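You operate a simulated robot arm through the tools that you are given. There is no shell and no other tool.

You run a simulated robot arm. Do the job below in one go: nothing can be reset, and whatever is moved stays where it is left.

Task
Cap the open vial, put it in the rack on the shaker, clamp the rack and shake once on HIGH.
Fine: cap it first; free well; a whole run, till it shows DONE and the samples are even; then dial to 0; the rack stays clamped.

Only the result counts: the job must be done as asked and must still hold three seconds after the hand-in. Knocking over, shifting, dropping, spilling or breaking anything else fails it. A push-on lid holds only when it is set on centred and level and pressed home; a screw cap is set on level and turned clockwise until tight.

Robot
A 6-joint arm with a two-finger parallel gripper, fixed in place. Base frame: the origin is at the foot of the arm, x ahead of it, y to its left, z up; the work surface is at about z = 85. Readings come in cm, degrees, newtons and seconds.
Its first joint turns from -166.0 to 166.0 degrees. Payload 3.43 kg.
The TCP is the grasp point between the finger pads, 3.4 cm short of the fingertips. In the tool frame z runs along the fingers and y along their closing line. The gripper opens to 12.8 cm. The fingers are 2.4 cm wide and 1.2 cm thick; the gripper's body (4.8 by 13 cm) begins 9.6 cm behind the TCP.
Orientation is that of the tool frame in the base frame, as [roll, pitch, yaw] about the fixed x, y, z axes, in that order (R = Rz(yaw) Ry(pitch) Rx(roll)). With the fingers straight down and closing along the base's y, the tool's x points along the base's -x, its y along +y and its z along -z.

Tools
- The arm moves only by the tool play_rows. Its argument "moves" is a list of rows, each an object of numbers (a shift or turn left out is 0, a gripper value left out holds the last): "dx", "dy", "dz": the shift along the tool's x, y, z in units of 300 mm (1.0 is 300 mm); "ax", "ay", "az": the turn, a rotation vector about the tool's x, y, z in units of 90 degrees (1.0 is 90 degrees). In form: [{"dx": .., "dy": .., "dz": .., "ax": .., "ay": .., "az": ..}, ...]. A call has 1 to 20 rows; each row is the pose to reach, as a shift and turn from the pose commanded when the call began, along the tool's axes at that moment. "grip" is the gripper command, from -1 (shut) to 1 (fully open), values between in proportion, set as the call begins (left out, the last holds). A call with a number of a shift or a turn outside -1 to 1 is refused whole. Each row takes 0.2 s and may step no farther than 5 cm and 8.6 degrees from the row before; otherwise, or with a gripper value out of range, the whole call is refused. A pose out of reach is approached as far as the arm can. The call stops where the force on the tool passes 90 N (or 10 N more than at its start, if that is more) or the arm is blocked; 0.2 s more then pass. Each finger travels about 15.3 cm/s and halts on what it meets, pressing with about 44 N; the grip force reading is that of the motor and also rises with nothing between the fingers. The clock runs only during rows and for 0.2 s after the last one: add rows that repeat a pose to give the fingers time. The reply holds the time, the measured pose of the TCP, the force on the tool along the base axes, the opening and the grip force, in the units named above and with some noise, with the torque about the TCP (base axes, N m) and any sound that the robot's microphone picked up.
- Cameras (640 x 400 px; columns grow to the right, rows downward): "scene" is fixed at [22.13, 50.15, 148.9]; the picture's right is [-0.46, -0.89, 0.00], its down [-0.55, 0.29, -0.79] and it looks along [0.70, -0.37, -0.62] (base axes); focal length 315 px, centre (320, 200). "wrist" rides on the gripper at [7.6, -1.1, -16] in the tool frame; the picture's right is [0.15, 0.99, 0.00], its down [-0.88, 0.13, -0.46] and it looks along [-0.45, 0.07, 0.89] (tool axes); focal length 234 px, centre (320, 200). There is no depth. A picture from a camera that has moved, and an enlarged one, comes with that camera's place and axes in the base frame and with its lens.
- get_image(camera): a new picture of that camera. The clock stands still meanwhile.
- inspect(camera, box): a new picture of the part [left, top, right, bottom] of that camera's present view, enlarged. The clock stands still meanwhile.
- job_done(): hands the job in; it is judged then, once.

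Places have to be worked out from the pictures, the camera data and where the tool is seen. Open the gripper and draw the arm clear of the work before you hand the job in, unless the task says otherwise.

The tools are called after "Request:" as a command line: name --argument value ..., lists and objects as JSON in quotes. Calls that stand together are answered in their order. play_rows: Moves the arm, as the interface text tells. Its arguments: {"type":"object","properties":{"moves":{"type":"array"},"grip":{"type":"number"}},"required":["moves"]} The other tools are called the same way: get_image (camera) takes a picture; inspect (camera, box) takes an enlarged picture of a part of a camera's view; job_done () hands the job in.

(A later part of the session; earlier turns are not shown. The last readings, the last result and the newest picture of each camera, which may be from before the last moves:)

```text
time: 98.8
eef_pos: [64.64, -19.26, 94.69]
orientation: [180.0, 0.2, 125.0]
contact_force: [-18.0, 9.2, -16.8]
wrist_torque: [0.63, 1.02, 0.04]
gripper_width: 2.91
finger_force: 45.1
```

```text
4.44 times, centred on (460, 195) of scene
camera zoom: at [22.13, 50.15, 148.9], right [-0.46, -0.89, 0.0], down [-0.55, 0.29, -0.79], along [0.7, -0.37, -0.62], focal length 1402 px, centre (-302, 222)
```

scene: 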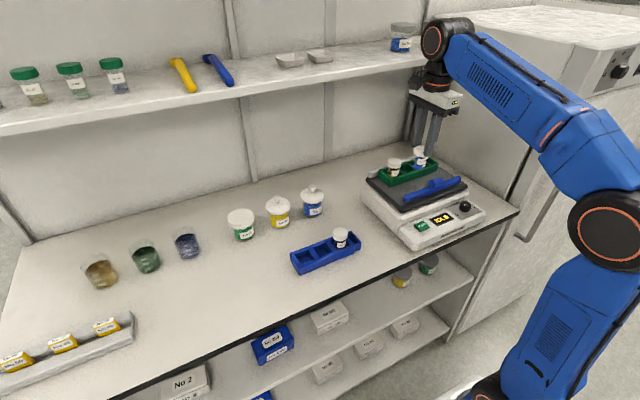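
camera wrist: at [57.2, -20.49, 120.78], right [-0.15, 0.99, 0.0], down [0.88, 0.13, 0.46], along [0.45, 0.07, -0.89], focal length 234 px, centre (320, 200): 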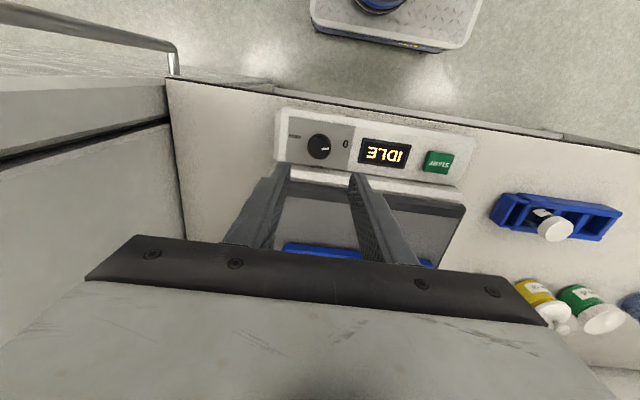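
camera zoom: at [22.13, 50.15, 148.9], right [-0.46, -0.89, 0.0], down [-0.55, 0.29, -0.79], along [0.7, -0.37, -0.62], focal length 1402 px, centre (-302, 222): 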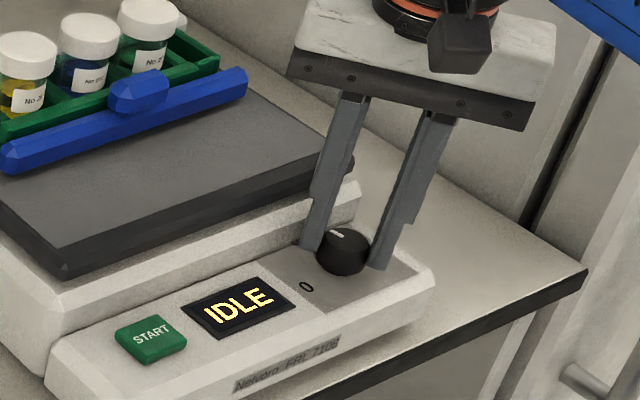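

The knob follows (pointer fixed relative to the fingers); a ~20 N side load suggests a ~1–2 mm eccentricity, so I shift to relieve it while turning the next 90°.

Request:
play_rows --moves '[{"dx": 0.0035, "dy": -0.002, "dz": 0.003}, {"dx": 0.0035, "dy": -0.002, "dz": 0.003, "az": 0.06}, {"dx": 0.0035, "dy": -0.002, "dz": 0.003, "az": 0.12}, {"dx": 0.0035, "dy": -0.002, "dz": 0.003, "az": 0.18}, {"dx": 0.0035, "dy": -0.002, "dz": 0.003, "az": 0.24}, {"dx": 0.0035, "dy": -0.002, "dz": 0.003, "az": 0.3}, {"dx": 0.0035, "dy": -0.002, "dz": 0.003, "az": 0.36}, {"dx": 0.0035, "dy": -0.002, "dz": 0.003, "az": 0.42}, {"dx": 0.0035, "dy": -0.002, "dz": 0.003, "az": 0.48}, {"dx": 0.0035, "dy": -0.002, "dz": 0.003, "az": 0.54}, {"dx": 0.0035, "dy": -0.002, "dz": 0.003, "az": 0.6}, {"dx": 0.0035, "dy": -0.002, "dz": 0.003, "az": 0.66}, {"dx": 0.0035, "dy": -0.002, "dz": 0.003, "az": 0.72}, {"dx": 0.0035, "dy": -0.002, "dz": 0.003, "az": 0.78}, {"dx": 0.0035, "dy": -0.002, "dz": 0.003, "az": 0.84}, {"dx": 0.0035, "dy": -0.002, "dz": 0.003, "az": 0.9}, {"dx": 0.0035, "dy": -0.002, "dz": 0.003, "az": 0.95}, {"dx": 0.0035, "dy": -0.002, "dz": 0.003, "az": 1.0}]'

Request:
inspect --camera "wrist" --box '[250, 90, 390, 210]'

Request:
inspect --camera "scene" --box '[400, 150, 520, 240]'

```text
time: 102.6
eef_pos: [64.75, -19.4, 94.45]
orientation: [179.9, -0.1, 35.0]
contact_force: [40.7, -9.0, 3.4]
wrist_torque: [0.1, -1.64, -0.03]
gripper_width: 2.91
finger_force: 44.6
```

```text
3.33 times, centred on (320, 150) of wrist
camera zoom: at [70.19, -14.19, 110.45], right [0.69, -0.73, 0.0], down [-0.65, -0.61, 0.45], along [-0.33, -0.31, -0.89], focal length 781 px, centre (320, 367)
```

zoom: 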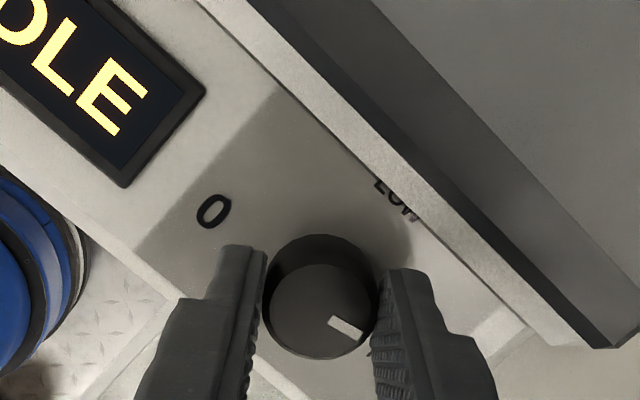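

```text
4.44 times, centred on (460, 195) of scene
camera zoom: at [22.13, 50.15, 148.9], right [-0.46, -0.89, 0.0], down [-0.55, 0.29, -0.79], along [0.7, -0.37, -0.62], focal length 1402 px, centre (-302, 222)
```

zoom: 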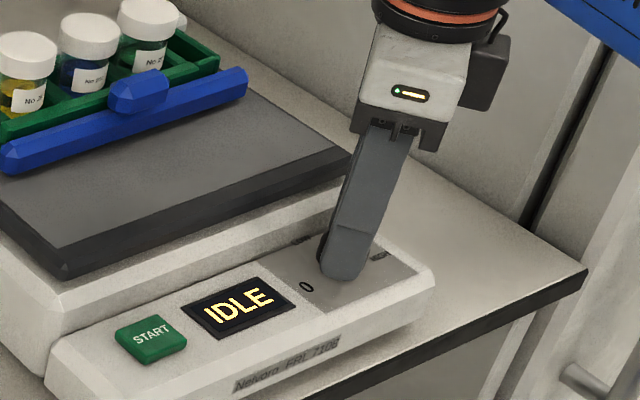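

The knob has turned 180° now with the pointer near HIGH; side load is 41 N, so I shift +x to relieve and turn the remaining ~20°.

Request:
play_rows --moves '[{"dx": 0.003, "dy": 0.003}, {"dx": 0.0057, "dy": 0.0064, "az": 0.04}, {"dx": 0.0057, "dy": 0.0064, "az": 0.09}, {"dx": 0.0057, "dy": 0.0064, "az": 0.14}, {"dx": 0.0057, "dy": 0.0064, "az": 0.18}, {"dx": 0.0057, "dy": 0.0064, "az": 0.22}, {"dx": 0.0057, "dy": 0.0064, "az": 0.22}]'

Request:
inspect --camera "wrist" --box '[250, 90, 390, 210]'

Request:
inspect --camera "scene" --box '[400, 150, 520, 240]'

```text
time: 104.2
eef_pos: [64.69, -19.44, 94.49]
orientation: [180.0, 0.0, 15.3]
contact_force: [-17.4, 6.6, -11.4]
wrist_torque: [-0.12, 1.53, -0.01]
gripper_width: 2.93
finger_force: 45.4
```

```text
3.33 times, centred on (320, 150) of wrist
camera zoom: at [71.68, -16.4, 110.45], right [0.4, -0.92, 0.0], down [-0.82, -0.36, 0.46], along [-0.42, -0.18, -0.89], focal length 781 px, centre (320, 367)
```

zoom: 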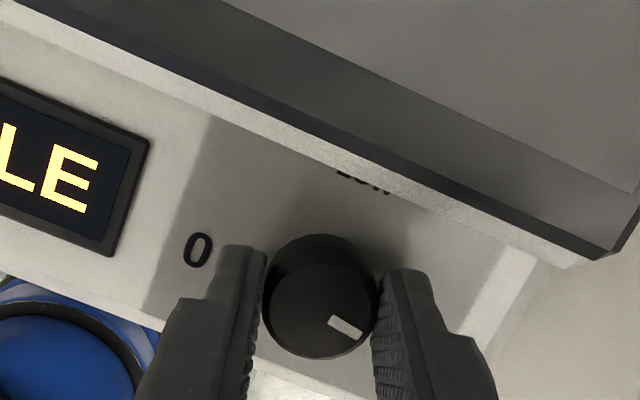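

```text
4.44 times, centred on (460, 195) of scene
camera zoom: at [22.13, 50.15, 148.9], right [-0.46, -0.89, 0.0], down [-0.55, 0.29, -0.79], along [0.7, -0.37, -0.62], focal length 1402 px, centre (-302, 222)
```

zoom: 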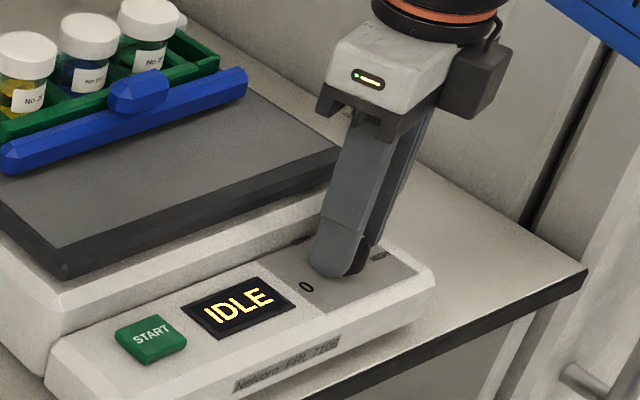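

The wrist has turned 199.8°. I open slightly and rise to check the pointer.

Request:
play_rows --moves '[{"dz": 0}, {"dz": 0}, {"dz": 0}, {"dz": -0.06}, {"dz": -0.16}, {"dz": -0.26}, {"dz": -0.33}, {"dz": -0.33}]' --grip -0.4375

Request:
inspect --camera "wrist" --box '[260, 100, 380, 190]'

Request:
inspect --camera "scene" --box '[430, 185, 500, 235]'

```text
time: 106.0
eef_pos: [64.64, -19.43, 104.43]
orientation: [-179.9, -0.1, 15.3]
contact_force: [-1.3, -0.6, -0.5]
wrist_torque: [-0.04, 0.01, 0.02]
gripper_width: 3.58
finger_force: 0.2
```

```text
4.44 times, centred on (320, 145) of wrist
camera zoom: at [71.47, -16.35, 120.43], right [0.4, -0.92, 0.0], down [-0.82, -0.36, 0.45], along [-0.41, -0.18, -0.89], focal length 1041 px, centre (320, 444)
```

zoom: 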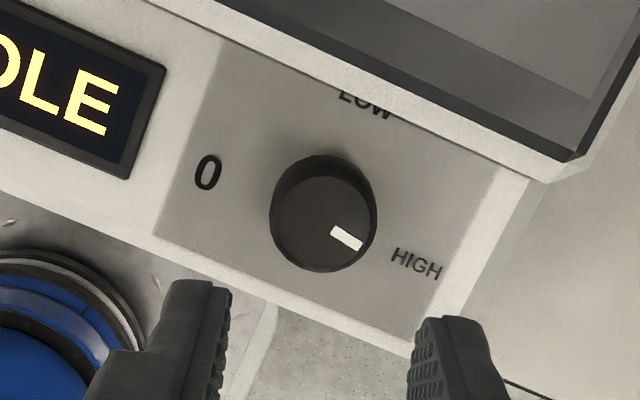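

```text
8.00 times, centred on (465, 210) of scene
camera zoom: at [22.13, 50.15, 148.9], right [-0.46, -0.89, 0.0], down [-0.55, 0.29, -0.79], along [0.7, -0.37, -0.62], focal length 2523 px, centre (-840, 120)
```

zoom: 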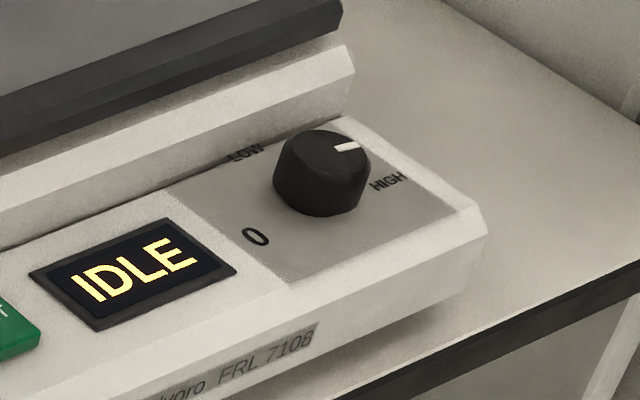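

The pointer now points at HIGH to within a few degrees. I enlarge once more to be sure.

Request:
inspect --camera "wrist" --box '[290, 110, 370, 170]'

Request:
inspect --camera "scene" --box '[450, 195, 490, 225]'

```text
6.67 times, centred on (330, 140) of wrist
camera zoom: at [71.47, -16.35, 120.43], right [0.4, -0.92, 0.0], down [-0.82, -0.36, 0.45], along [-0.41, -0.18, -0.89], focal length 1561 px, centre (253, 600)
```

zoom: 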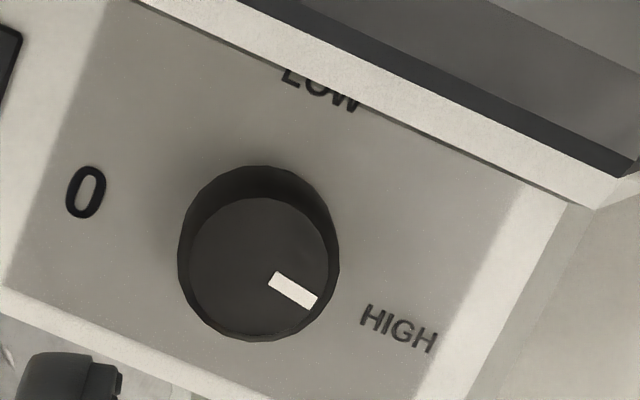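

```text
13.33 times, centred on (470, 210) of scene
camera zoom: at [22.13, 50.15, 148.9], right [-0.46, -0.89, 0.0], down [-0.55, 0.29, -0.79], along [0.7, -0.37, -0.62], focal length 4205 px, centre (-1680, 67)
```

zoom: 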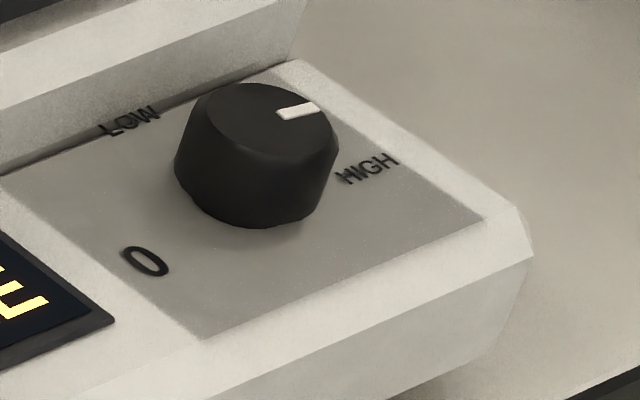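

The pointer is perhaps 3–4° short of HIGH, so I regrip the knob and turn it about 5° further to be safely on the mark.

Request:
play_rows --moves '[{"dx": -0.002, "dy": -0.0016, "dz": 0.1}, {"dx": -0.002, "dy": -0.0016, "dz": 0.2}, {"dx": -0.002, "dy": -0.0016, "dz": 0.29}, {"dx": -0.002, "dy": -0.0016, "dz": 0.331}, {"dx": -0.002, "dy": -0.0016, "dz": 0.331}]' --grip -0.4375

Request:
play_rows --moves '[{"dz": 0}, {"dz": 0}, {"dz": 0}]' --grip -1

Request:
play_rows --moves '[{"az": 0.02}, {"az": 0.04}, {"az": 0.055}, {"az": 0.055}]'

Request:
inspect --camera "wrist" --box '[250, 90, 390, 210]'

```text
time: 107.2
eef_pos: [64.61, -19.55, 94.53]
orientation: [179.9, -0.2, 15.3]
contact_force: [0.0, -0.3, 0.5]
wrist_torque: [-0.01, 0.0, 0.01]
gripper_width: 3.62
finger_force: 0.0
```

```text
time: 108.0
eef_pos: [64.62, -19.5, 94.45]
orientation: [180.0, -0.2, 15.3]
contact_force: [-0.2, -2.0, -5.2]
wrist_torque: [0.19, -1.05, 0.03]
gripper_width: 2.89
finger_force: 44.8
```

```text
time: 109.0
eef_pos: [64.66, -19.52, 94.46]
orientation: [-180.0, 0.0, 10.4]
contact_force: [-15.2, -1.6, -26.6]
wrist_torque: [-0.03, 0.57, 0.44]
gripper_width: 2.93
finger_force: 44.8
```

```text
3.33 times, centred on (320, 150) of wrist
camera zoom: at [71.87, -17.02, 110.4], right [0.32, -0.95, 0.0], down [-0.84, -0.29, 0.46], along [-0.43, -0.15, -0.89], focal length 781 px, centre (320, 367)
```

zoom: 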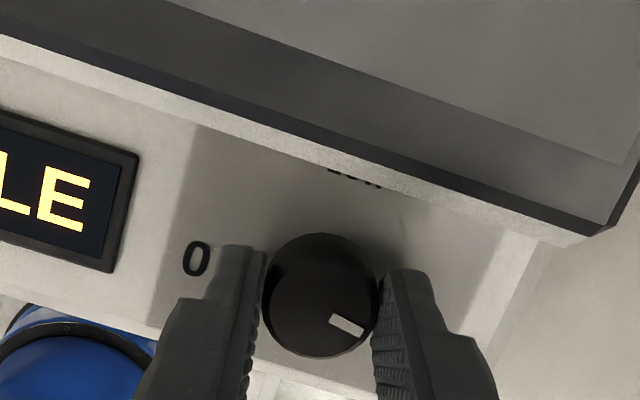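

A torque of 0.44 N·m now resists, so the knob is at its HIGH stop. I release and rise, then check.

Request:
play_rows --moves '[{"dz": 0}, {"dz": 0}, {"dz": 0}, {"dz": -0.06}, {"dz": -0.16}, {"dz": -0.26}, {"dz": -0.33}, {"dz": -0.33}]' --grip -0.4375

Request:
inspect --camera "wrist" --box '[290, 110, 370, 170]'

Request:
get_image --camera "scene"

```text
time: 110.8
eef_pos: [64.54, -19.39, 104.5]
orientation: [179.9, -0.1, 10.4]
contact_force: [0.3, -0.2, 0.8]
wrist_torque: [0.0, 0.01, -0.04]
gripper_width: 3.59
finger_force: 0.1
```

```text
6.67 times, centred on (330, 140) of wrist
camera zoom: at [71.78, -16.96, 120.49], right [0.32, -0.95, 0.0], down [-0.84, -0.29, 0.45], along [-0.43, -0.15, -0.89], focal length 1561 px, centre (253, 600)
```

zoom: 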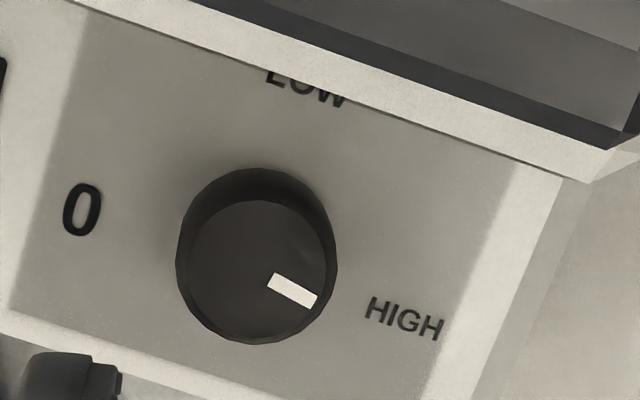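

```text
taken
```

scene: 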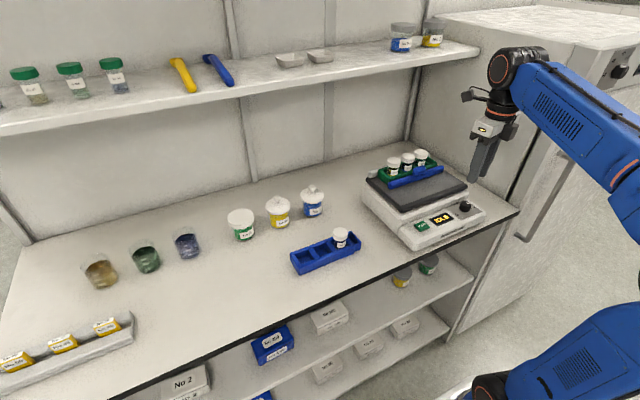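

The pointer is on HIGH. I close the fingers and move over to the START button at about (64.5, −3.5).

Request:
play_rows --moves '[{"dx": 0.0239, "dy": -0.13, "dz": 0.0}, {"dx": 0.0478, "dy": -0.26, "dz": 0.0}, {"dx": 0.0718, "dy": -0.39, "dz": 0.05}, {"dx": 0.0957, "dy": -0.5213, "dz": 0.1}, {"dx": 0.0957, "dy": -0.5213, "dz": 0.15}, {"dx": 0.0957, "dy": -0.5213, "dz": 0.15}]' --grip -1

Request:
get_image --camera "wrist"

Request:
inspect --camera "scene" --box '[390, 150, 510, 250]'

```text
time: 112.2
eef_pos: [64.59, -4.93, 100.01]
orientation: [-179.9, -0.2, 10.6]
contact_force: [-0.3, -0.4, 0.6]
wrist_torque: [-0.03, -0.01, -0.01]
gripper_width: 0.01
finger_force: 32.8
out of reach, approached as far as the arm can: row 4, 5, 6
```

```text
taken
camera wrist: at [71.78, -2.42, 115.92], right [0.33, -0.95, 0.0], down [-0.84, -0.29, 0.45], along [-0.43, -0.15, -0.89], focal length 234 px, centre (320, 200)
```

wrist: 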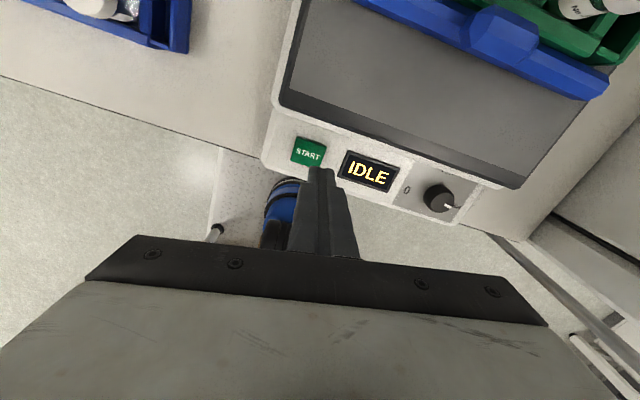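

```text
4.00 times, centred on (450, 200) of scene
camera zoom: at [22.13, 50.15, 148.9], right [-0.46, -0.89, 0.0], down [-0.55, 0.29, -0.79], along [0.7, -0.37, -0.62], focal length 1262 px, centre (-200, 200)
```

zoom: 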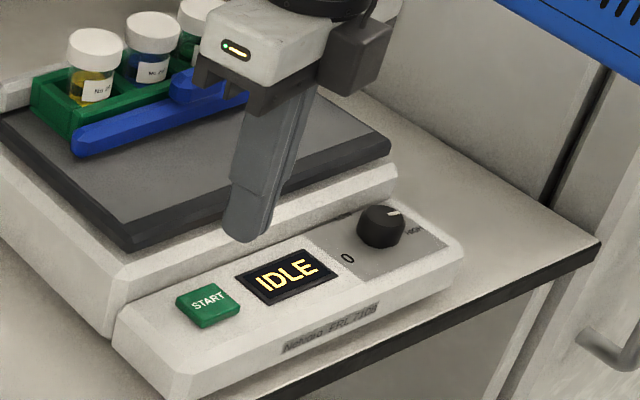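

The wrist joint is at its limit at this yaw, so I turn back 50° and then finish the shift to the button.

Request:
play_rows --moves '[{"az": -0.08}, {"az": -0.16}, {"az": -0.24}, {"az": -0.32}, {"az": -0.4}, {"az": -0.48}, {"az": -0.55, "dx": 0.004, "dy": -0.02}, {"az": -0.55, "dx": 0.0085, "dy": -0.0459}, {"az": -0.55, "dx": 0.0085, "dy": -0.0459}]'

Request:
get_image --camera "wrist"

Request:
inspect --camera "scene" --box '[390, 150, 510, 250]'

```text
time: 114.2
eef_pos: [64.7, -3.48, 99.8]
orientation: [180.0, -0.2, 59.9]
contact_force: [0.2, 0.4, 1.0]
wrist_torque: [-0.01, -0.03, -0.01]
gripper_width: 0.04
finger_force: 32.4
```

```text
taken
camera wrist: at [67.43, 3.65, 115.93], right [0.93, -0.37, 0.0], down [-0.33, -0.83, 0.45], along [-0.17, -0.42, -0.89], focal length 234 px, centre (320, 200)
```

wrist: 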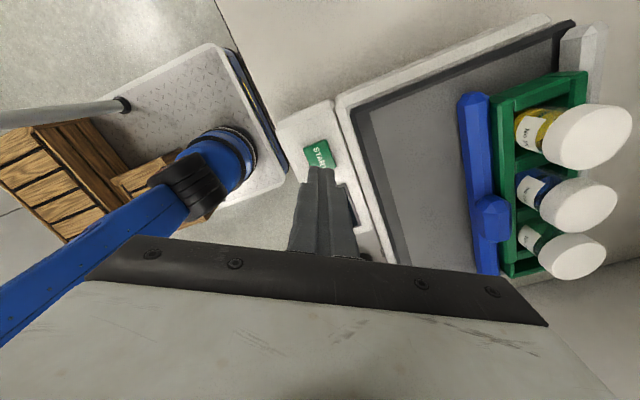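

```text
4.00 times, centred on (450, 200) of scene
camera zoom: at [22.13, 50.15, 148.9], right [-0.46, -0.89, 0.0], down [-0.55, 0.29, -0.79], along [0.7, -0.37, -0.62], focal length 1262 px, centre (-200, 200)
```

zoom: 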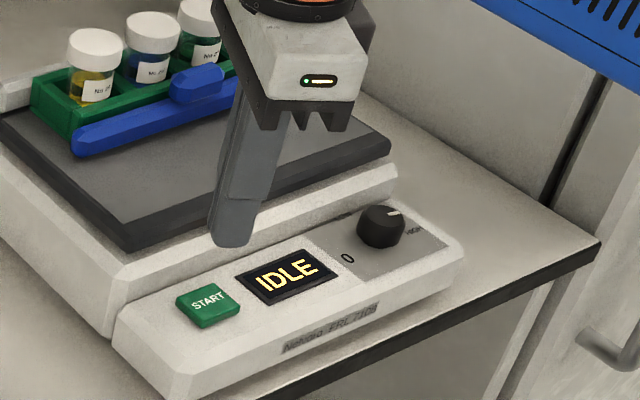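

I enlarge the wrist view around the button to check alignment under the fingertips.

Request:
inspect --camera "wrist" --box '[280, 120, 360, 200]'

```text
5.00 times, centred on (320, 160) of wrist
camera zoom: at [67.43, 3.65, 115.93], right [0.93, -0.37, 0.0], down [-0.33, -0.83, 0.45], along [-0.17, -0.42, -0.89], focal length 1171 px, centre (320, 400)
```

zoom: 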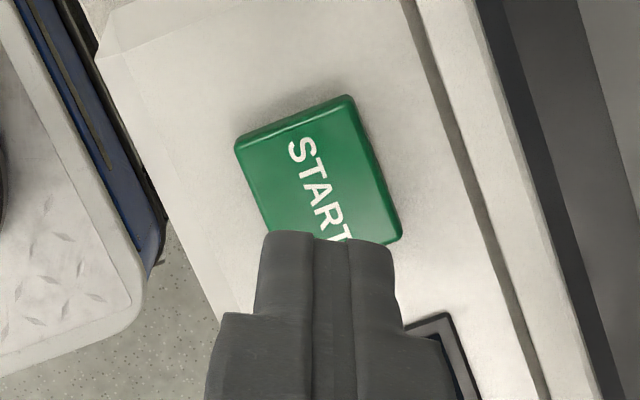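

The fingertips are right above the button centre (64.6, −3.4). I lower to just above it.

Request:
play_rows --moves '[{"dz": 0.05}, {"dz": 0.1}, {"dz": 0.14}, {"dz": 0.14}]'

Request:
play_rows --moves '[{"dz": 0.006}, {"dz": 0.012}, {"dz": 0.018}, {"dz": 0.024}]'

Request:
inspect --camera "scene" --box '[390, 150, 510, 250]'

```text
time: 115.2
eef_pos: [64.67, -3.42, 95.6]
orientation: [179.8, -0.1, 59.8]
contact_force: [0.6, -0.3, 0.8]
wrist_torque: [0.02, 0.02, 0.0]
gripper_width: 0.0
finger_force: 33.1
```

```text
time: 116.2
eef_pos: [64.66, -3.49, 94.91]
orientation: [179.9, -0.1, 59.9]
contact_force: [-0.5, -0.4, -0.8]
wrist_torque: [0.04, 0.01, 0.0]
gripper_width: 0.02
finger_force: 32.5
```

```text
4.00 times, centred on (450, 200) of scene
camera zoom: at [22.13, 50.15, 148.9], right [-0.46, -0.89, 0.0], down [-0.55, 0.29, -0.79], along [0.7, -0.37, -0.62], focal length 1262 px, centre (-200, 200)
```

zoom: 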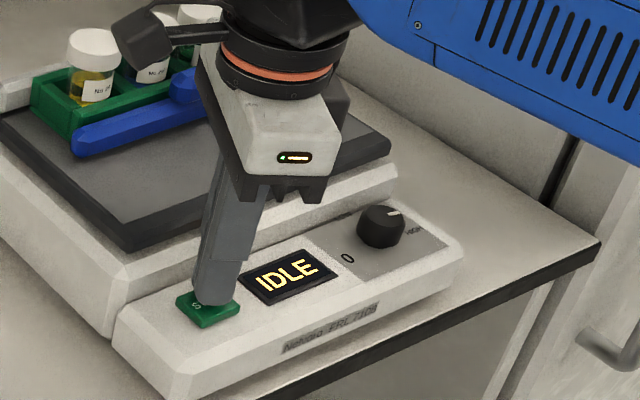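

Close to contact. I press in ~1 mm steps.

Request:
play_rows --moves '[{"dz": 0.004}, {"dz": 0.008}, {"dz": 0.012}, {"dz": 0.016}]'

Request:
inspect --camera "scene" --box '[390, 150, 510, 250]'

```text
time: 117.2
eef_pos: [64.82, -3.5, 94.54]
orientation: [179.8, -0.1, 59.9]
contact_force: [-0.1, 0.7, 0.3]
wrist_torque: [0.0, -0.01, 0.01]
gripper_width: 0.0
finger_force: 33.2
```

```text
4.00 times, centred on (450, 200) of scene
camera zoom: at [22.13, 50.15, 148.9], right [-0.46, -0.89, 0.0], down [-0.55, 0.29, -0.79], along [0.7, -0.37, -0.62], focal length 1262 px, centre (-200, 200)
```

zoom: 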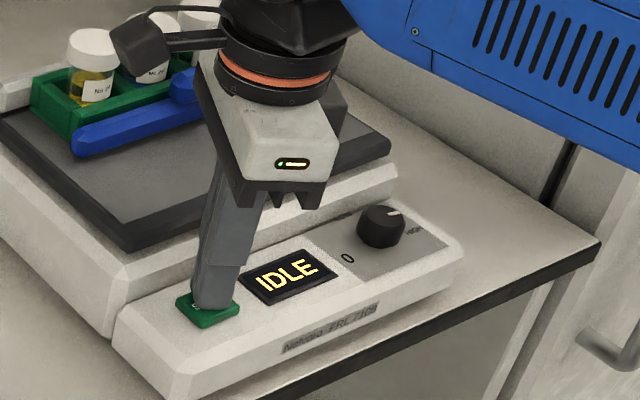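

No contact force yet; I continue pressing down gently.

Request:
play_rows --moves '[{"dz": 0.004}, {"dz": 0.008}, {"dz": 0.012}]'

Request:
inspect --camera "scene" --box '[390, 150, 510, 250]'

```text
time: 118.0
eef_pos: [64.86, -3.51, 94.21]
orientation: [179.8, -0.1, 59.9]
contact_force: [0.1, -0.7, 1.4]
wrist_torque: [-0.04, 0.02, 0.02]
gripper_width: 0.0
finger_force: 33.3
heard: click
```

```text
4.00 times, centred on (450, 200) of scene
camera zoom: at [22.13, 50.15, 148.9], right [-0.46, -0.89, 0.0], down [-0.55, 0.29, -0.79], along [0.7, -0.37, -0.62], focal length 1262 px, centre (-200, 200)
```

zoom: 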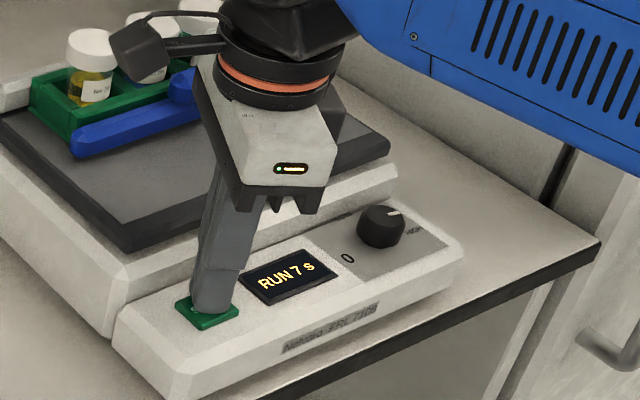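

A click: the display shows RUN 7 s. I rise straight off the button and wait for the run to finish.

Request:
play_rows --moves '[{"dz": -0.04}, {"dz": -0.14}, {"dz": -0.26}, {"dz": -0.36}, {"dz": -0.36}, {"dz": -0.36}]'

Request:
inspect --camera "scene" --box '[360, 140, 520, 250]'

```text
time: 119.4
eef_pos: [64.74, -3.52, 105.12]
orientation: [179.9, -0.1, 59.9]
contact_force: [-0.5, 0.6, -0.4]
wrist_torque: [0.03, 0.03, 0.01]
gripper_width: 0.0
finger_force: 32.8
```

```text
3.64 times, centred on (440, 195) of scene
camera zoom: at [22.13, 50.15, 148.9], right [-0.46, -0.89, 0.0], down [-0.55, 0.29, -0.79], along [0.7, -0.37, -0.62], focal length 1147 px, centre (-116, 218)
```

zoom: 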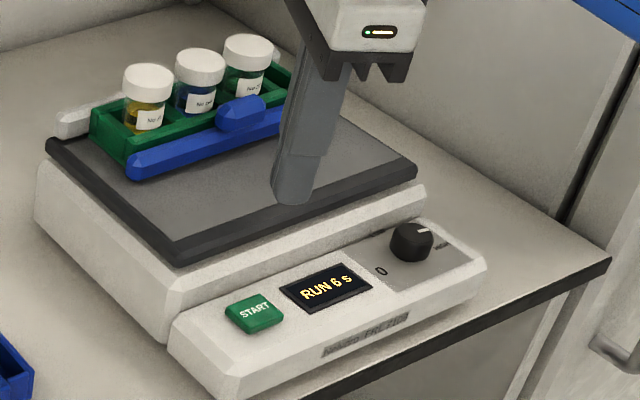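

Running, 6 s left; rack and bar move with the platform. I wait with repeated rows, hand held clear.

Request:
play_rows --moves '[{"dz": 0}, {"dz": 0}, {"dz": 0}, {"dz": 0}, {"dz": 0}, {"dz": 0}, {"dz": 0}, {"dz": 0}, {"dz": 0}, {"dz": 0}, {"dz": 0}, {"dz": 0}, {"dz": 0}, {"dz": 0}, {"dz": 0}]'

Request:
inspect --camera "scene" --box '[360, 140, 520, 250]'

```text
time: 122.6
eef_pos: [64.65, -3.55, 105.06]
orientation: [179.8, -0.1, 59.9]
contact_force: [-0.1, 0.0, -0.6]
wrist_torque: [0.01, -0.02, 0.0]
gripper_width: 0.0
finger_force: 33.2
```

```text
3.64 times, centred on (440, 195) of scene
camera zoom: at [22.13, 50.15, 148.9], right [-0.46, -0.89, 0.0], down [-0.55, 0.29, -0.79], along [0.7, -0.37, -0.62], focal length 1147 px, centre (-116, 218)
```

zoom: 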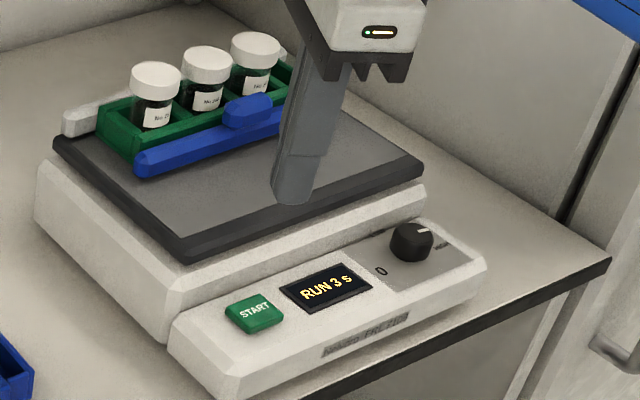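

The run is under way with 3 s left and everything in place. I keep waiting.

Request:
play_rows --moves '[{"dz": 0}, {"dz": 0}, {"dz": 0}, {"dz": 0}, {"dz": 0}, {"dz": 0}, {"dz": 0}, {"dz": 0}, {"dz": 0}, {"dz": 0}, {"dz": 0}, {"dz": 0}, {"dz": 0}, {"dz": 0}, {"dz": 0}, {"dz": 0}, {"dz": 0}]'

Request:
inspect --camera "scene" --box '[360, 140, 520, 250]'

Request:
inspect --camera "scene" --box '[375, 140, 445, 195]'

```text
time: 126.2
eef_pos: [64.7, -3.56, 105.01]
orientation: [179.9, 0.0, 59.9]
contact_force: [-0.3, 0.2, 0.1]
wrist_torque: [-0.03, -0.06, 0.0]
gripper_width: 0.01
finger_force: 32.8
```

```text
3.64 times, centred on (440, 195) of scene
camera zoom: at [22.13, 50.15, 148.9], right [-0.46, -0.89, 0.0], down [-0.55, 0.29, -0.79], along [0.7, -0.37, -0.62], focal length 1147 px, centre (-116, 218)
```

zoom: 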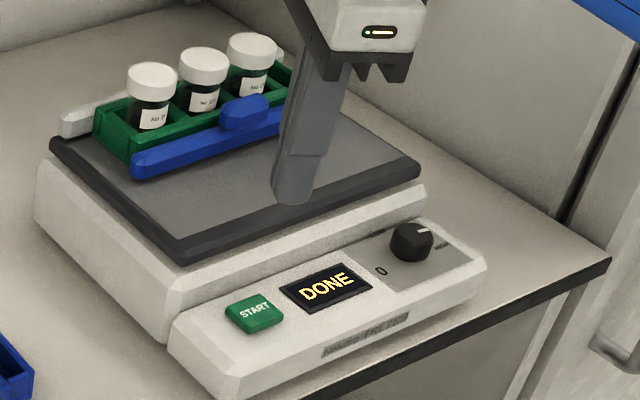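

```text
7.27 times, centred on (410, 168) of scene
camera zoom: at [22.13, 50.15, 148.9], right [-0.46, -0.89, 0.0], down [-0.55, 0.29, -0.79], along [0.7, -0.37, -0.62], focal length 2294 px, centre (-334, 436)
```

zoom: 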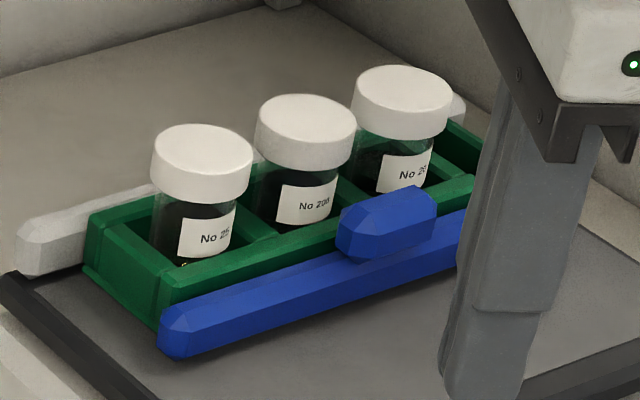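

DONE is shown. I check that the samples look even.

Request:
inspect --camera "scene" --box '[388, 155, 428, 185]'

Request:
inspect --camera "wrist" --box '[440, 50, 640, 250]'

```text
13.33 times, centred on (408, 170) of scene
camera zoom: at [22.13, 50.15, 148.9], right [-0.46, -0.89, 0.0], down [-0.55, 0.29, -0.79], along [0.7, -0.37, -0.62], focal length 4205 px, centre (-853, 600)
```

zoom: 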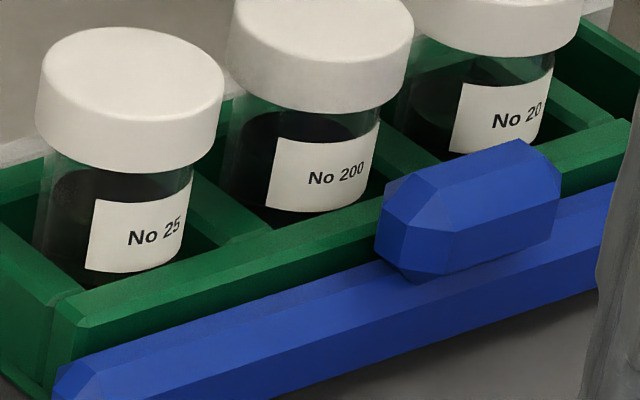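

```text
2.00 times, centred on (540, 150) of wrist
camera zoom: at [67.44, 3.55, 120.99], right [0.93, -0.37, 0.0], down [-0.33, -0.83, 0.45], along [-0.17, -0.42, -0.89], focal length 468 px, centre (-120, 300)
```

zoom: 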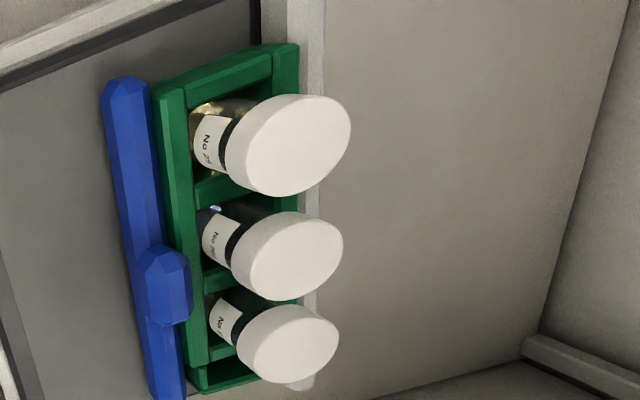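

Let me look closer at the vial contents from the wrist view for any remaining unevenness.

Request:
inspect --camera "wrist" --box '[525, 90, 585, 150]'

Request:
inspect --camera "wrist" --box '[530, 145, 590, 205]'

```text
6.67 times, centred on (555, 120) of wrist
camera zoom: at [67.44, 3.55, 120.99], right [0.93, -0.37, 0.0], down [-0.33, -0.83, 0.45], along [-0.17, -0.42, -0.89], focal length 1561 px, centre (-1247, 733)
```

zoom: 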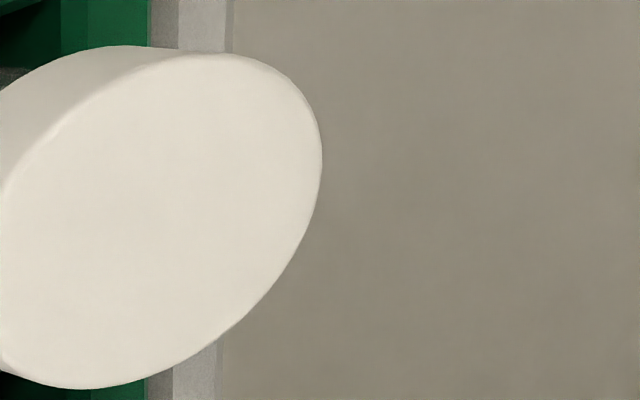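

```text
6.67 times, centred on (560, 175) of wrist
camera zoom: at [67.44, 3.55, 120.99], right [0.93, -0.37, 0.0], down [-0.33, -0.83, 0.45], along [-0.17, -0.42, -0.89], focal length 1561 px, centre (-1280, 367)
```

zoom: 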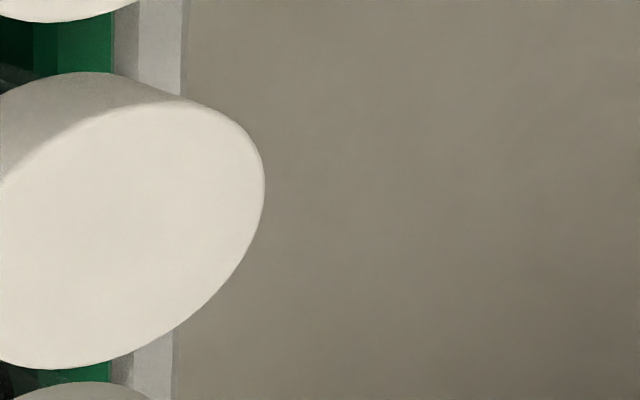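

I misplaced the box; I aim at the glass bodies of the vials.

Request:
inspect --camera "wrist" --box '[470, 90, 520, 140]'

Request:
inspect --camera "wrist" --box '[470, 140, 520, 220]'

```text
8.00 times, centred on (495, 115) of wrist
camera zoom: at [67.44, 3.55, 120.99], right [0.93, -0.37, 0.0], down [-0.33, -0.83, 0.45], along [-0.17, -0.42, -0.89], focal length 1873 px, centre (-1080, 880)
```

zoom: 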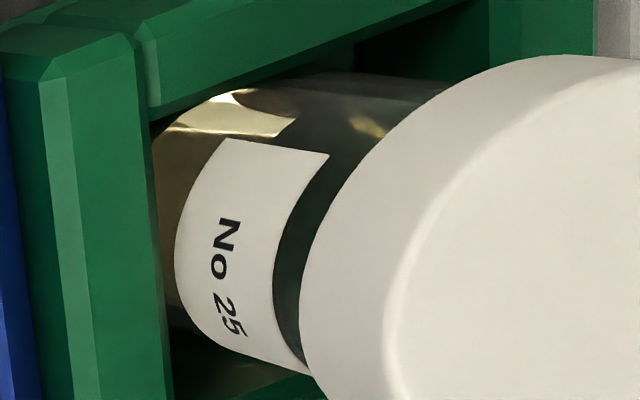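

```text
5.00 times, centred on (495, 180) of wrist
camera zoom: at [67.44, 3.55, 120.99], right [0.93, -0.37, 0.0], down [-0.33, -0.83, 0.45], along [-0.17, -0.42, -0.89], focal length 1171 px, centre (-555, 300)
```

zoom: 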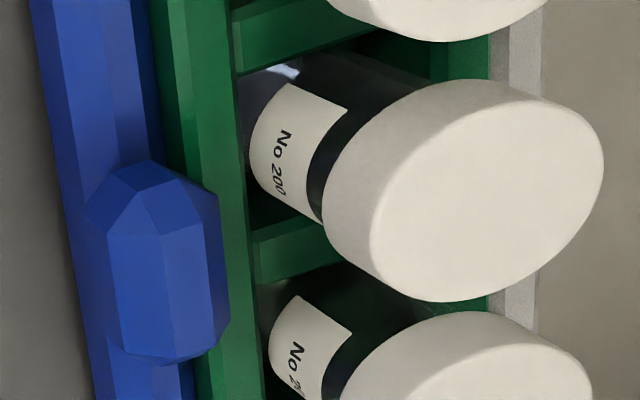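

The run is complete and the samples look uniformly dark. Now I move back over the knob (64.6, −19.45), turning to yaw ~15°, with the fingers opened to 3.6 cm.

Request:
play_rows --moves '[{"dx": -0.077, "dy": 0.044}, {"dx": -0.153, "dy": 0.088, "az": 0.08}, {"dx": -0.23, "dy": 0.132, "az": 0.16}, {"dx": -0.307, "dy": 0.176, "az": 0.24}, {"dx": -0.383, "dy": 0.22, "az": 0.32}, {"dx": -0.4599, "dy": 0.2635, "az": 0.4}, {"dx": -0.4599, "dy": 0.2635, "az": 0.48}, {"dx": -0.4599, "dy": 0.2635, "az": 0.4956}, {"dx": -0.4599, "dy": 0.2635, "az": 0.4956}]' --grip -0.4375

Request:
inspect --camera "wrist" --box '[260, 100, 380, 190]'

```text
time: 128.2
eef_pos: [64.53, -19.5, 104.97]
orientation: [179.9, -0.2, 15.2]
contact_force: [0.3, -0.3, 0.2]
wrist_torque: [0.0, -0.01, 0.0]
gripper_width: 3.58
finger_force: 0.1
```

```text
4.44 times, centred on (320, 145) of wrist
camera zoom: at [71.58, -16.33, 120.92], right [0.4, -0.92, 0.0], down [-0.82, -0.36, 0.45], along [-0.41, -0.18, -0.89], focal length 1041 px, centre (320, 444)
```

zoom: 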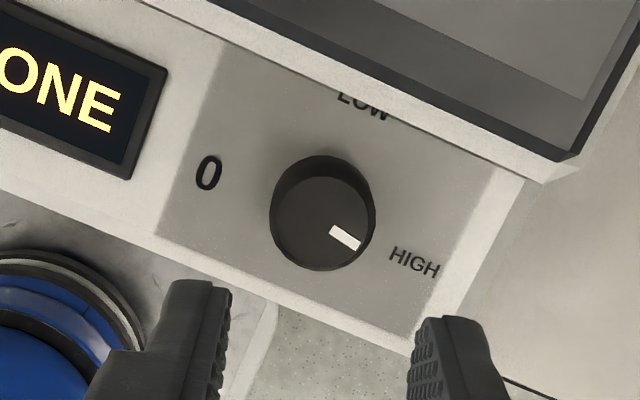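

Aligned as before. I descend around the knob and grip it.

Request:
play_rows --moves '[{"dx": -0.004, "dy": -0.001, "dz": 0.1}, {"dx": -0.004, "dy": -0.001, "dz": 0.2}, {"dx": -0.004, "dy": -0.001, "dz": 0.3}, {"dx": -0.004, "dy": -0.001, "dz": 0.348}, {"dx": -0.004, "dy": -0.001, "dz": 0.348}]'

Request:
play_rows --moves '[{"dz": 0}, {"dz": 0}, {"dz": 0}]' --grip -1

Request:
inspect --camera "wrist" --box '[250, 90, 390, 210]'

```text
time: 129.4
eef_pos: [64.73, -19.27, 94.38]
orientation: [179.9, -0.1, 15.3]
contact_force: [-0.1, 0.2, -0.5]
wrist_torque: [0.01, 0.02, 0.01]
gripper_width: 3.64
finger_force: 0.0
```

```text
time: 130.2
eef_pos: [64.77, -19.43, 94.52]
orientation: [179.9, -0.2, 15.2]
contact_force: [16.9, -38.8, 3.7]
wrist_torque: [-1.15, -0.69, 0.05]
gripper_width: 2.95
finger_force: 44.6
```

```text
3.33 times, centred on (320, 150) of wrist
camera zoom: at [71.73, -16.34, 110.42], right [0.4, -0.92, 0.0], down [-0.82, -0.36, 0.45], along [-0.41, -0.18, -0.89], focal length 781 px, centre (320, 367)
```

zoom: 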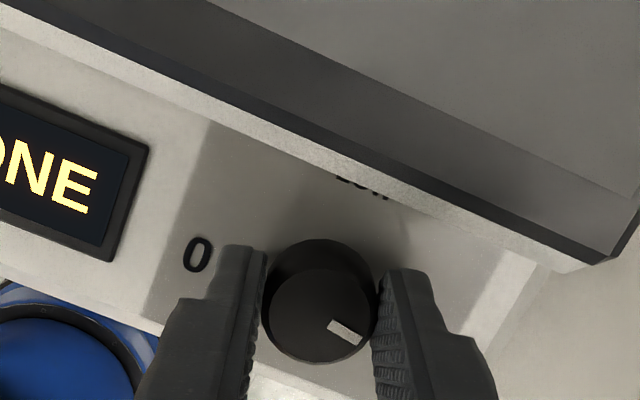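

Closing shows a ~42 N side load: the hand is ~0.18 cm off along the closing line. I shift by that amount while gripping and check the force.

Request:
play_rows --moves '[{"dy": 0.003}, {"dy": 0.006}, {"dy": 0.006}]'

```text
time: 131.0
eef_pos: [64.81, -19.45, 94.46]
orientation: [180.0, -0.2, 15.3]
contact_force: [28.4, -12.7, 6.4]
wrist_torque: [-0.12, -0.9, -0.02]
gripper_width: 2.96
finger_force: 44.7
```

Remaining load (28, −13) N; I shift a bit more along both axes.

Request:
play_rows --moves '[{"dx": 0.002, "dy": 0.0015}, {"dx": 0.0035, "dy": 0.003}, {"dx": 0.0035, "dy": 0.003}]'

```text
time: 131.8
eef_pos: [64.83, -19.6, 94.43]
orientation: [-179.9, -0.1, 15.3]
contact_force: [14.9, 9.3, -8.9]
wrist_torque: [0.55, -1.3, -0.02]
gripper_width: 2.94
finger_force: 45.3
```

Load is now small. I turn the knob counter-clockwise, first 90°.

Request:
play_rows --moves '[{"dx": 0.0015}, {"dx": 0.0015, "az": -0.06}, {"dx": 0.0015, "az": -0.12}, {"dx": 0.0015, "az": -0.18}, {"dx": 0.0015, "az": -0.24}, {"dx": 0.0015, "az": -0.3}, {"dx": 0.0015, "az": -0.36}, {"dx": 0.0015, "az": -0.42}, {"dx": 0.0015, "az": -0.48}, {"dx": 0.0015, "az": -0.54}, {"dx": 0.0015, "az": -0.6}, {"dx": 0.0015, "az": -0.66}, {"dx": 0.0015, "az": -0.72}, {"dx": 0.0015, "az": -0.78}, {"dx": 0.0015, "az": -0.84}, {"dx": 0.0015, "az": -0.9}, {"dx": 0.0015, "az": -0.95}, {"dx": 0.0015, "az": -1.0}]'

Request:
inspect --camera "wrist" --box '[250, 90, 390, 210]'

Request:
inspect --camera "scene" --box '[380, 140, 520, 245]'

```text
time: 135.6
eef_pos: [64.76, -19.67, 94.53]
orientation: [179.9, 0.2, 105.3]
contact_force: [-22.7, 21.6, -18.0]
wrist_torque: [0.51, 0.62, 0.03]
gripper_width: 2.92
finger_force: 45.3
```

```text
3.33 times, centred on (320, 150) of wrist
camera zoom: at [61.58, -12.56, 110.53], right [0.92, 0.4, 0.0], down [0.36, -0.81, 0.46], along [0.19, -0.42, -0.89], focal length 781 px, centre (320, 367)
```

zoom: 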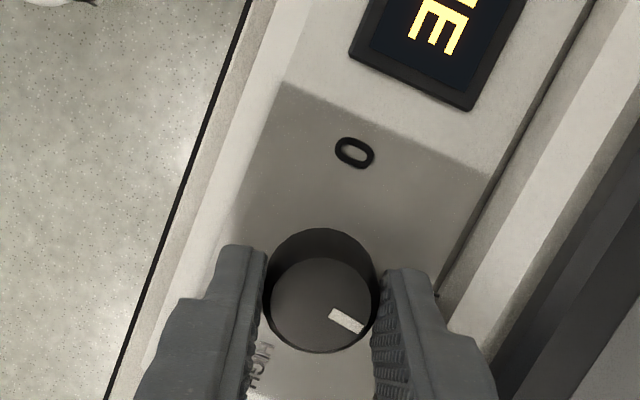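

```text
3.81 times, centred on (450, 192) of scene
camera zoom: at [22.13, 50.15, 148.9], right [-0.46, -0.89, 0.0], down [-0.55, 0.29, -0.79], along [0.7, -0.37, -0.62], focal length 1202 px, centre (-175, 229)
```

zoom: 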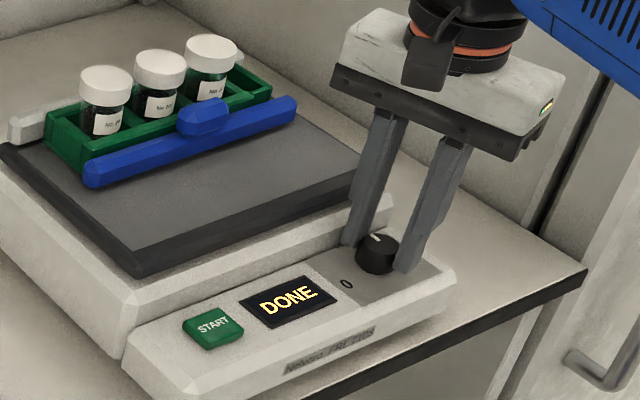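

Knob follows. I continue counter-clockwise another 90°, with a small relief shift.

Request:
play_rows --moves '[{"dx": 0.003, "dy": -0.0018, "dz": 0.002}, {"dx": 0.003, "dy": -0.0018, "dz": 0.002, "az": -0.06}, {"dx": 0.003, "dy": -0.0018, "dz": 0.002, "az": -0.12}, {"dx": 0.003, "dy": -0.0018, "dz": 0.002, "az": -0.18}, {"dx": 0.003, "dy": -0.0018, "dz": 0.002, "az": -0.24}, {"dx": 0.003, "dy": -0.0018, "dz": 0.002, "az": -0.3}, {"dx": 0.003, "dy": -0.0018, "dz": 0.002, "az": -0.36}, {"dx": 0.003, "dy": -0.0018, "dz": 0.002, "az": -0.42}, {"dx": 0.003, "dy": -0.0018, "dz": 0.002, "az": -0.48}, {"dx": 0.003, "dy": -0.0018, "dz": 0.002, "az": -0.54}, {"dx": 0.003, "dy": -0.0018, "dz": 0.002, "az": -0.6}, {"dx": 0.003, "dy": -0.0018, "dz": 0.002, "az": -0.66}, {"dx": 0.003, "dy": -0.0018, "dz": 0.002, "az": -0.72}, {"dx": 0.003, "dy": -0.0018, "dz": 0.002, "az": -0.78}, {"dx": 0.003, "dy": -0.0018, "dz": 0.002, "az": -0.84}, {"dx": 0.003, "dy": -0.0018, "dz": 0.002, "az": -0.9}, {"dx": 0.003, "dy": -0.0018, "dz": 0.002, "az": -0.95}, {"dx": 0.003, "dy": -0.0018, "dz": 0.002, "az": -1.0}]'

Request:
inspect --camera "wrist" --box '[250, 90, 390, 210]'

```text
time: 139.4
eef_pos: [64.71, -19.56, 94.41]
orientation: [180.0, 0.1, -164.7]
contact_force: [18.0, 15.1, 11.5]
wrist_torque: [0.61, -0.38, 0.02]
gripper_width: 2.93
finger_force: 44.9
```

```text
3.33 times, centred on (320, 150) of wrist
camera zoom: at [57.66, -22.54, 110.36], right [-0.4, 0.92, 0.0], down [0.81, 0.36, 0.46], along [0.42, 0.18, -0.89], focal length 781 px, centre (320, 367)
```

zoom: 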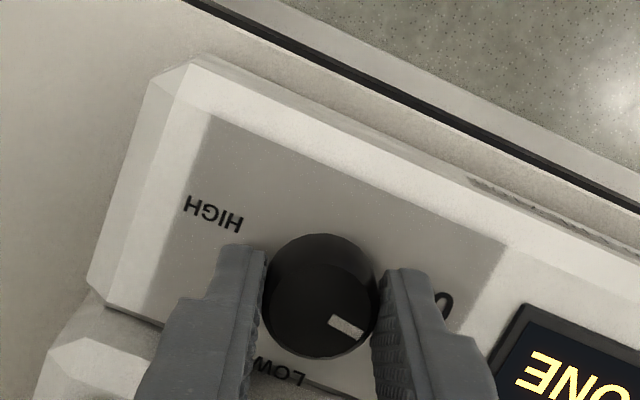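

Now the last ~22°, toward the 0 stop.

Request:
play_rows --moves '[{"dx": -0.002, "dy": 0.001, "az": -0.05}, {"dx": -0.002, "dy": 0.001, "az": -0.1}, {"dx": -0.002, "dy": 0.001, "az": -0.15}, {"dx": -0.002, "dy": 0.001, "az": -0.2}, {"dx": -0.002, "dy": 0.001, "az": -0.24}, {"dx": -0.002, "dy": 0.001, "az": -0.24}]'

Request:
inspect --camera "wrist" --box '[250, 90, 390, 210]'

```text
time: 140.8
eef_pos: [64.69, -19.51, 94.34]
orientation: [-179.9, 0.1, -143.1]
contact_force: [1.9, 11.3, 3.0]
wrist_torque: [0.5, -0.3, -0.64]
gripper_width: 2.92
finger_force: 44.9
```

```text
3.33 times, centred on (320, 150) of wrist
camera zoom: at [59.22, -24.92, 110.36], right [-0.71, 0.7, 0.0], down [0.62, 0.63, 0.46], along [0.32, 0.32, -0.89], focal length 781 px, centre (320, 367)
```

zoom: 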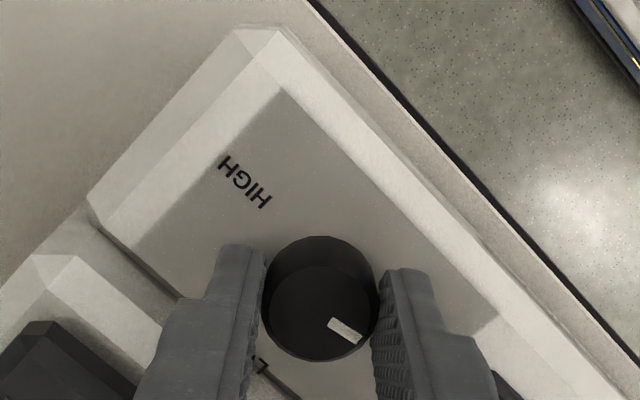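

A −0.64 N·m reaction shows the knob is at its 0 stop. I open, rise and verify.

Request:
play_rows --moves '[{"dz": 0}, {"dz": 0}, {"dz": 0}, {"dz": -0.06}, {"dz": -0.16}, {"dz": -0.26}, {"dz": -0.36}, {"dz": -0.36}]' --grip -0.4375

Request:
inspect --camera "wrist" --box '[260, 100, 380, 190]'

Request:
inspect --camera "scene" --box '[360, 140, 520, 250]'

```text
time: 142.6
eef_pos: [64.66, -19.48, 105.27]
orientation: [-179.9, 0.2, -143.1]
contact_force: [-0.5, -0.2, -0.2]
wrist_torque: [0.01, 0.0, 0.0]
gripper_width: 3.57
finger_force: 0.1
```

```text
4.44 times, centred on (320, 145) of wrist
camera zoom: at [59.26, -24.96, 121.26], right [-0.71, 0.7, 0.0], down [0.62, 0.63, 0.46], along [0.32, 0.32, -0.89], focal length 1041 px, centre (320, 444)
```

zoom: 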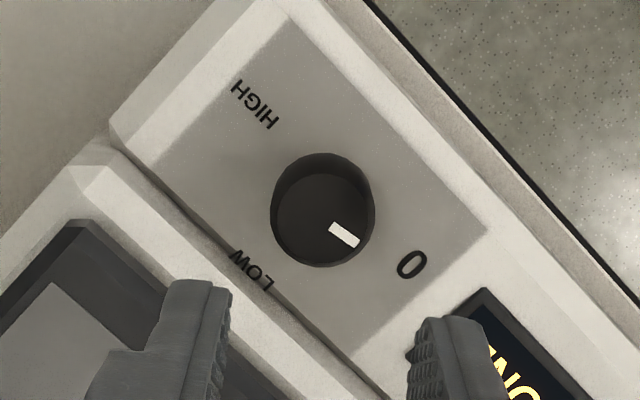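

```text
3.64 times, centred on (440, 195) of scene
camera zoom: at [22.13, 50.15, 148.9], right [-0.46, -0.89, 0.0], down [-0.55, 0.29, -0.79], along [0.7, -0.37, -0.62], focal length 1147 px, centre (-116, 218)
```

zoom: 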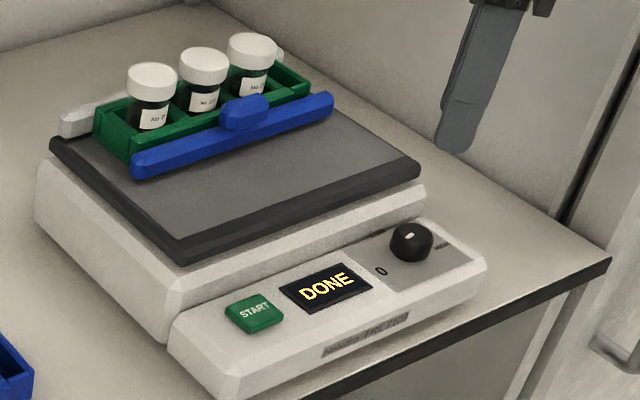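

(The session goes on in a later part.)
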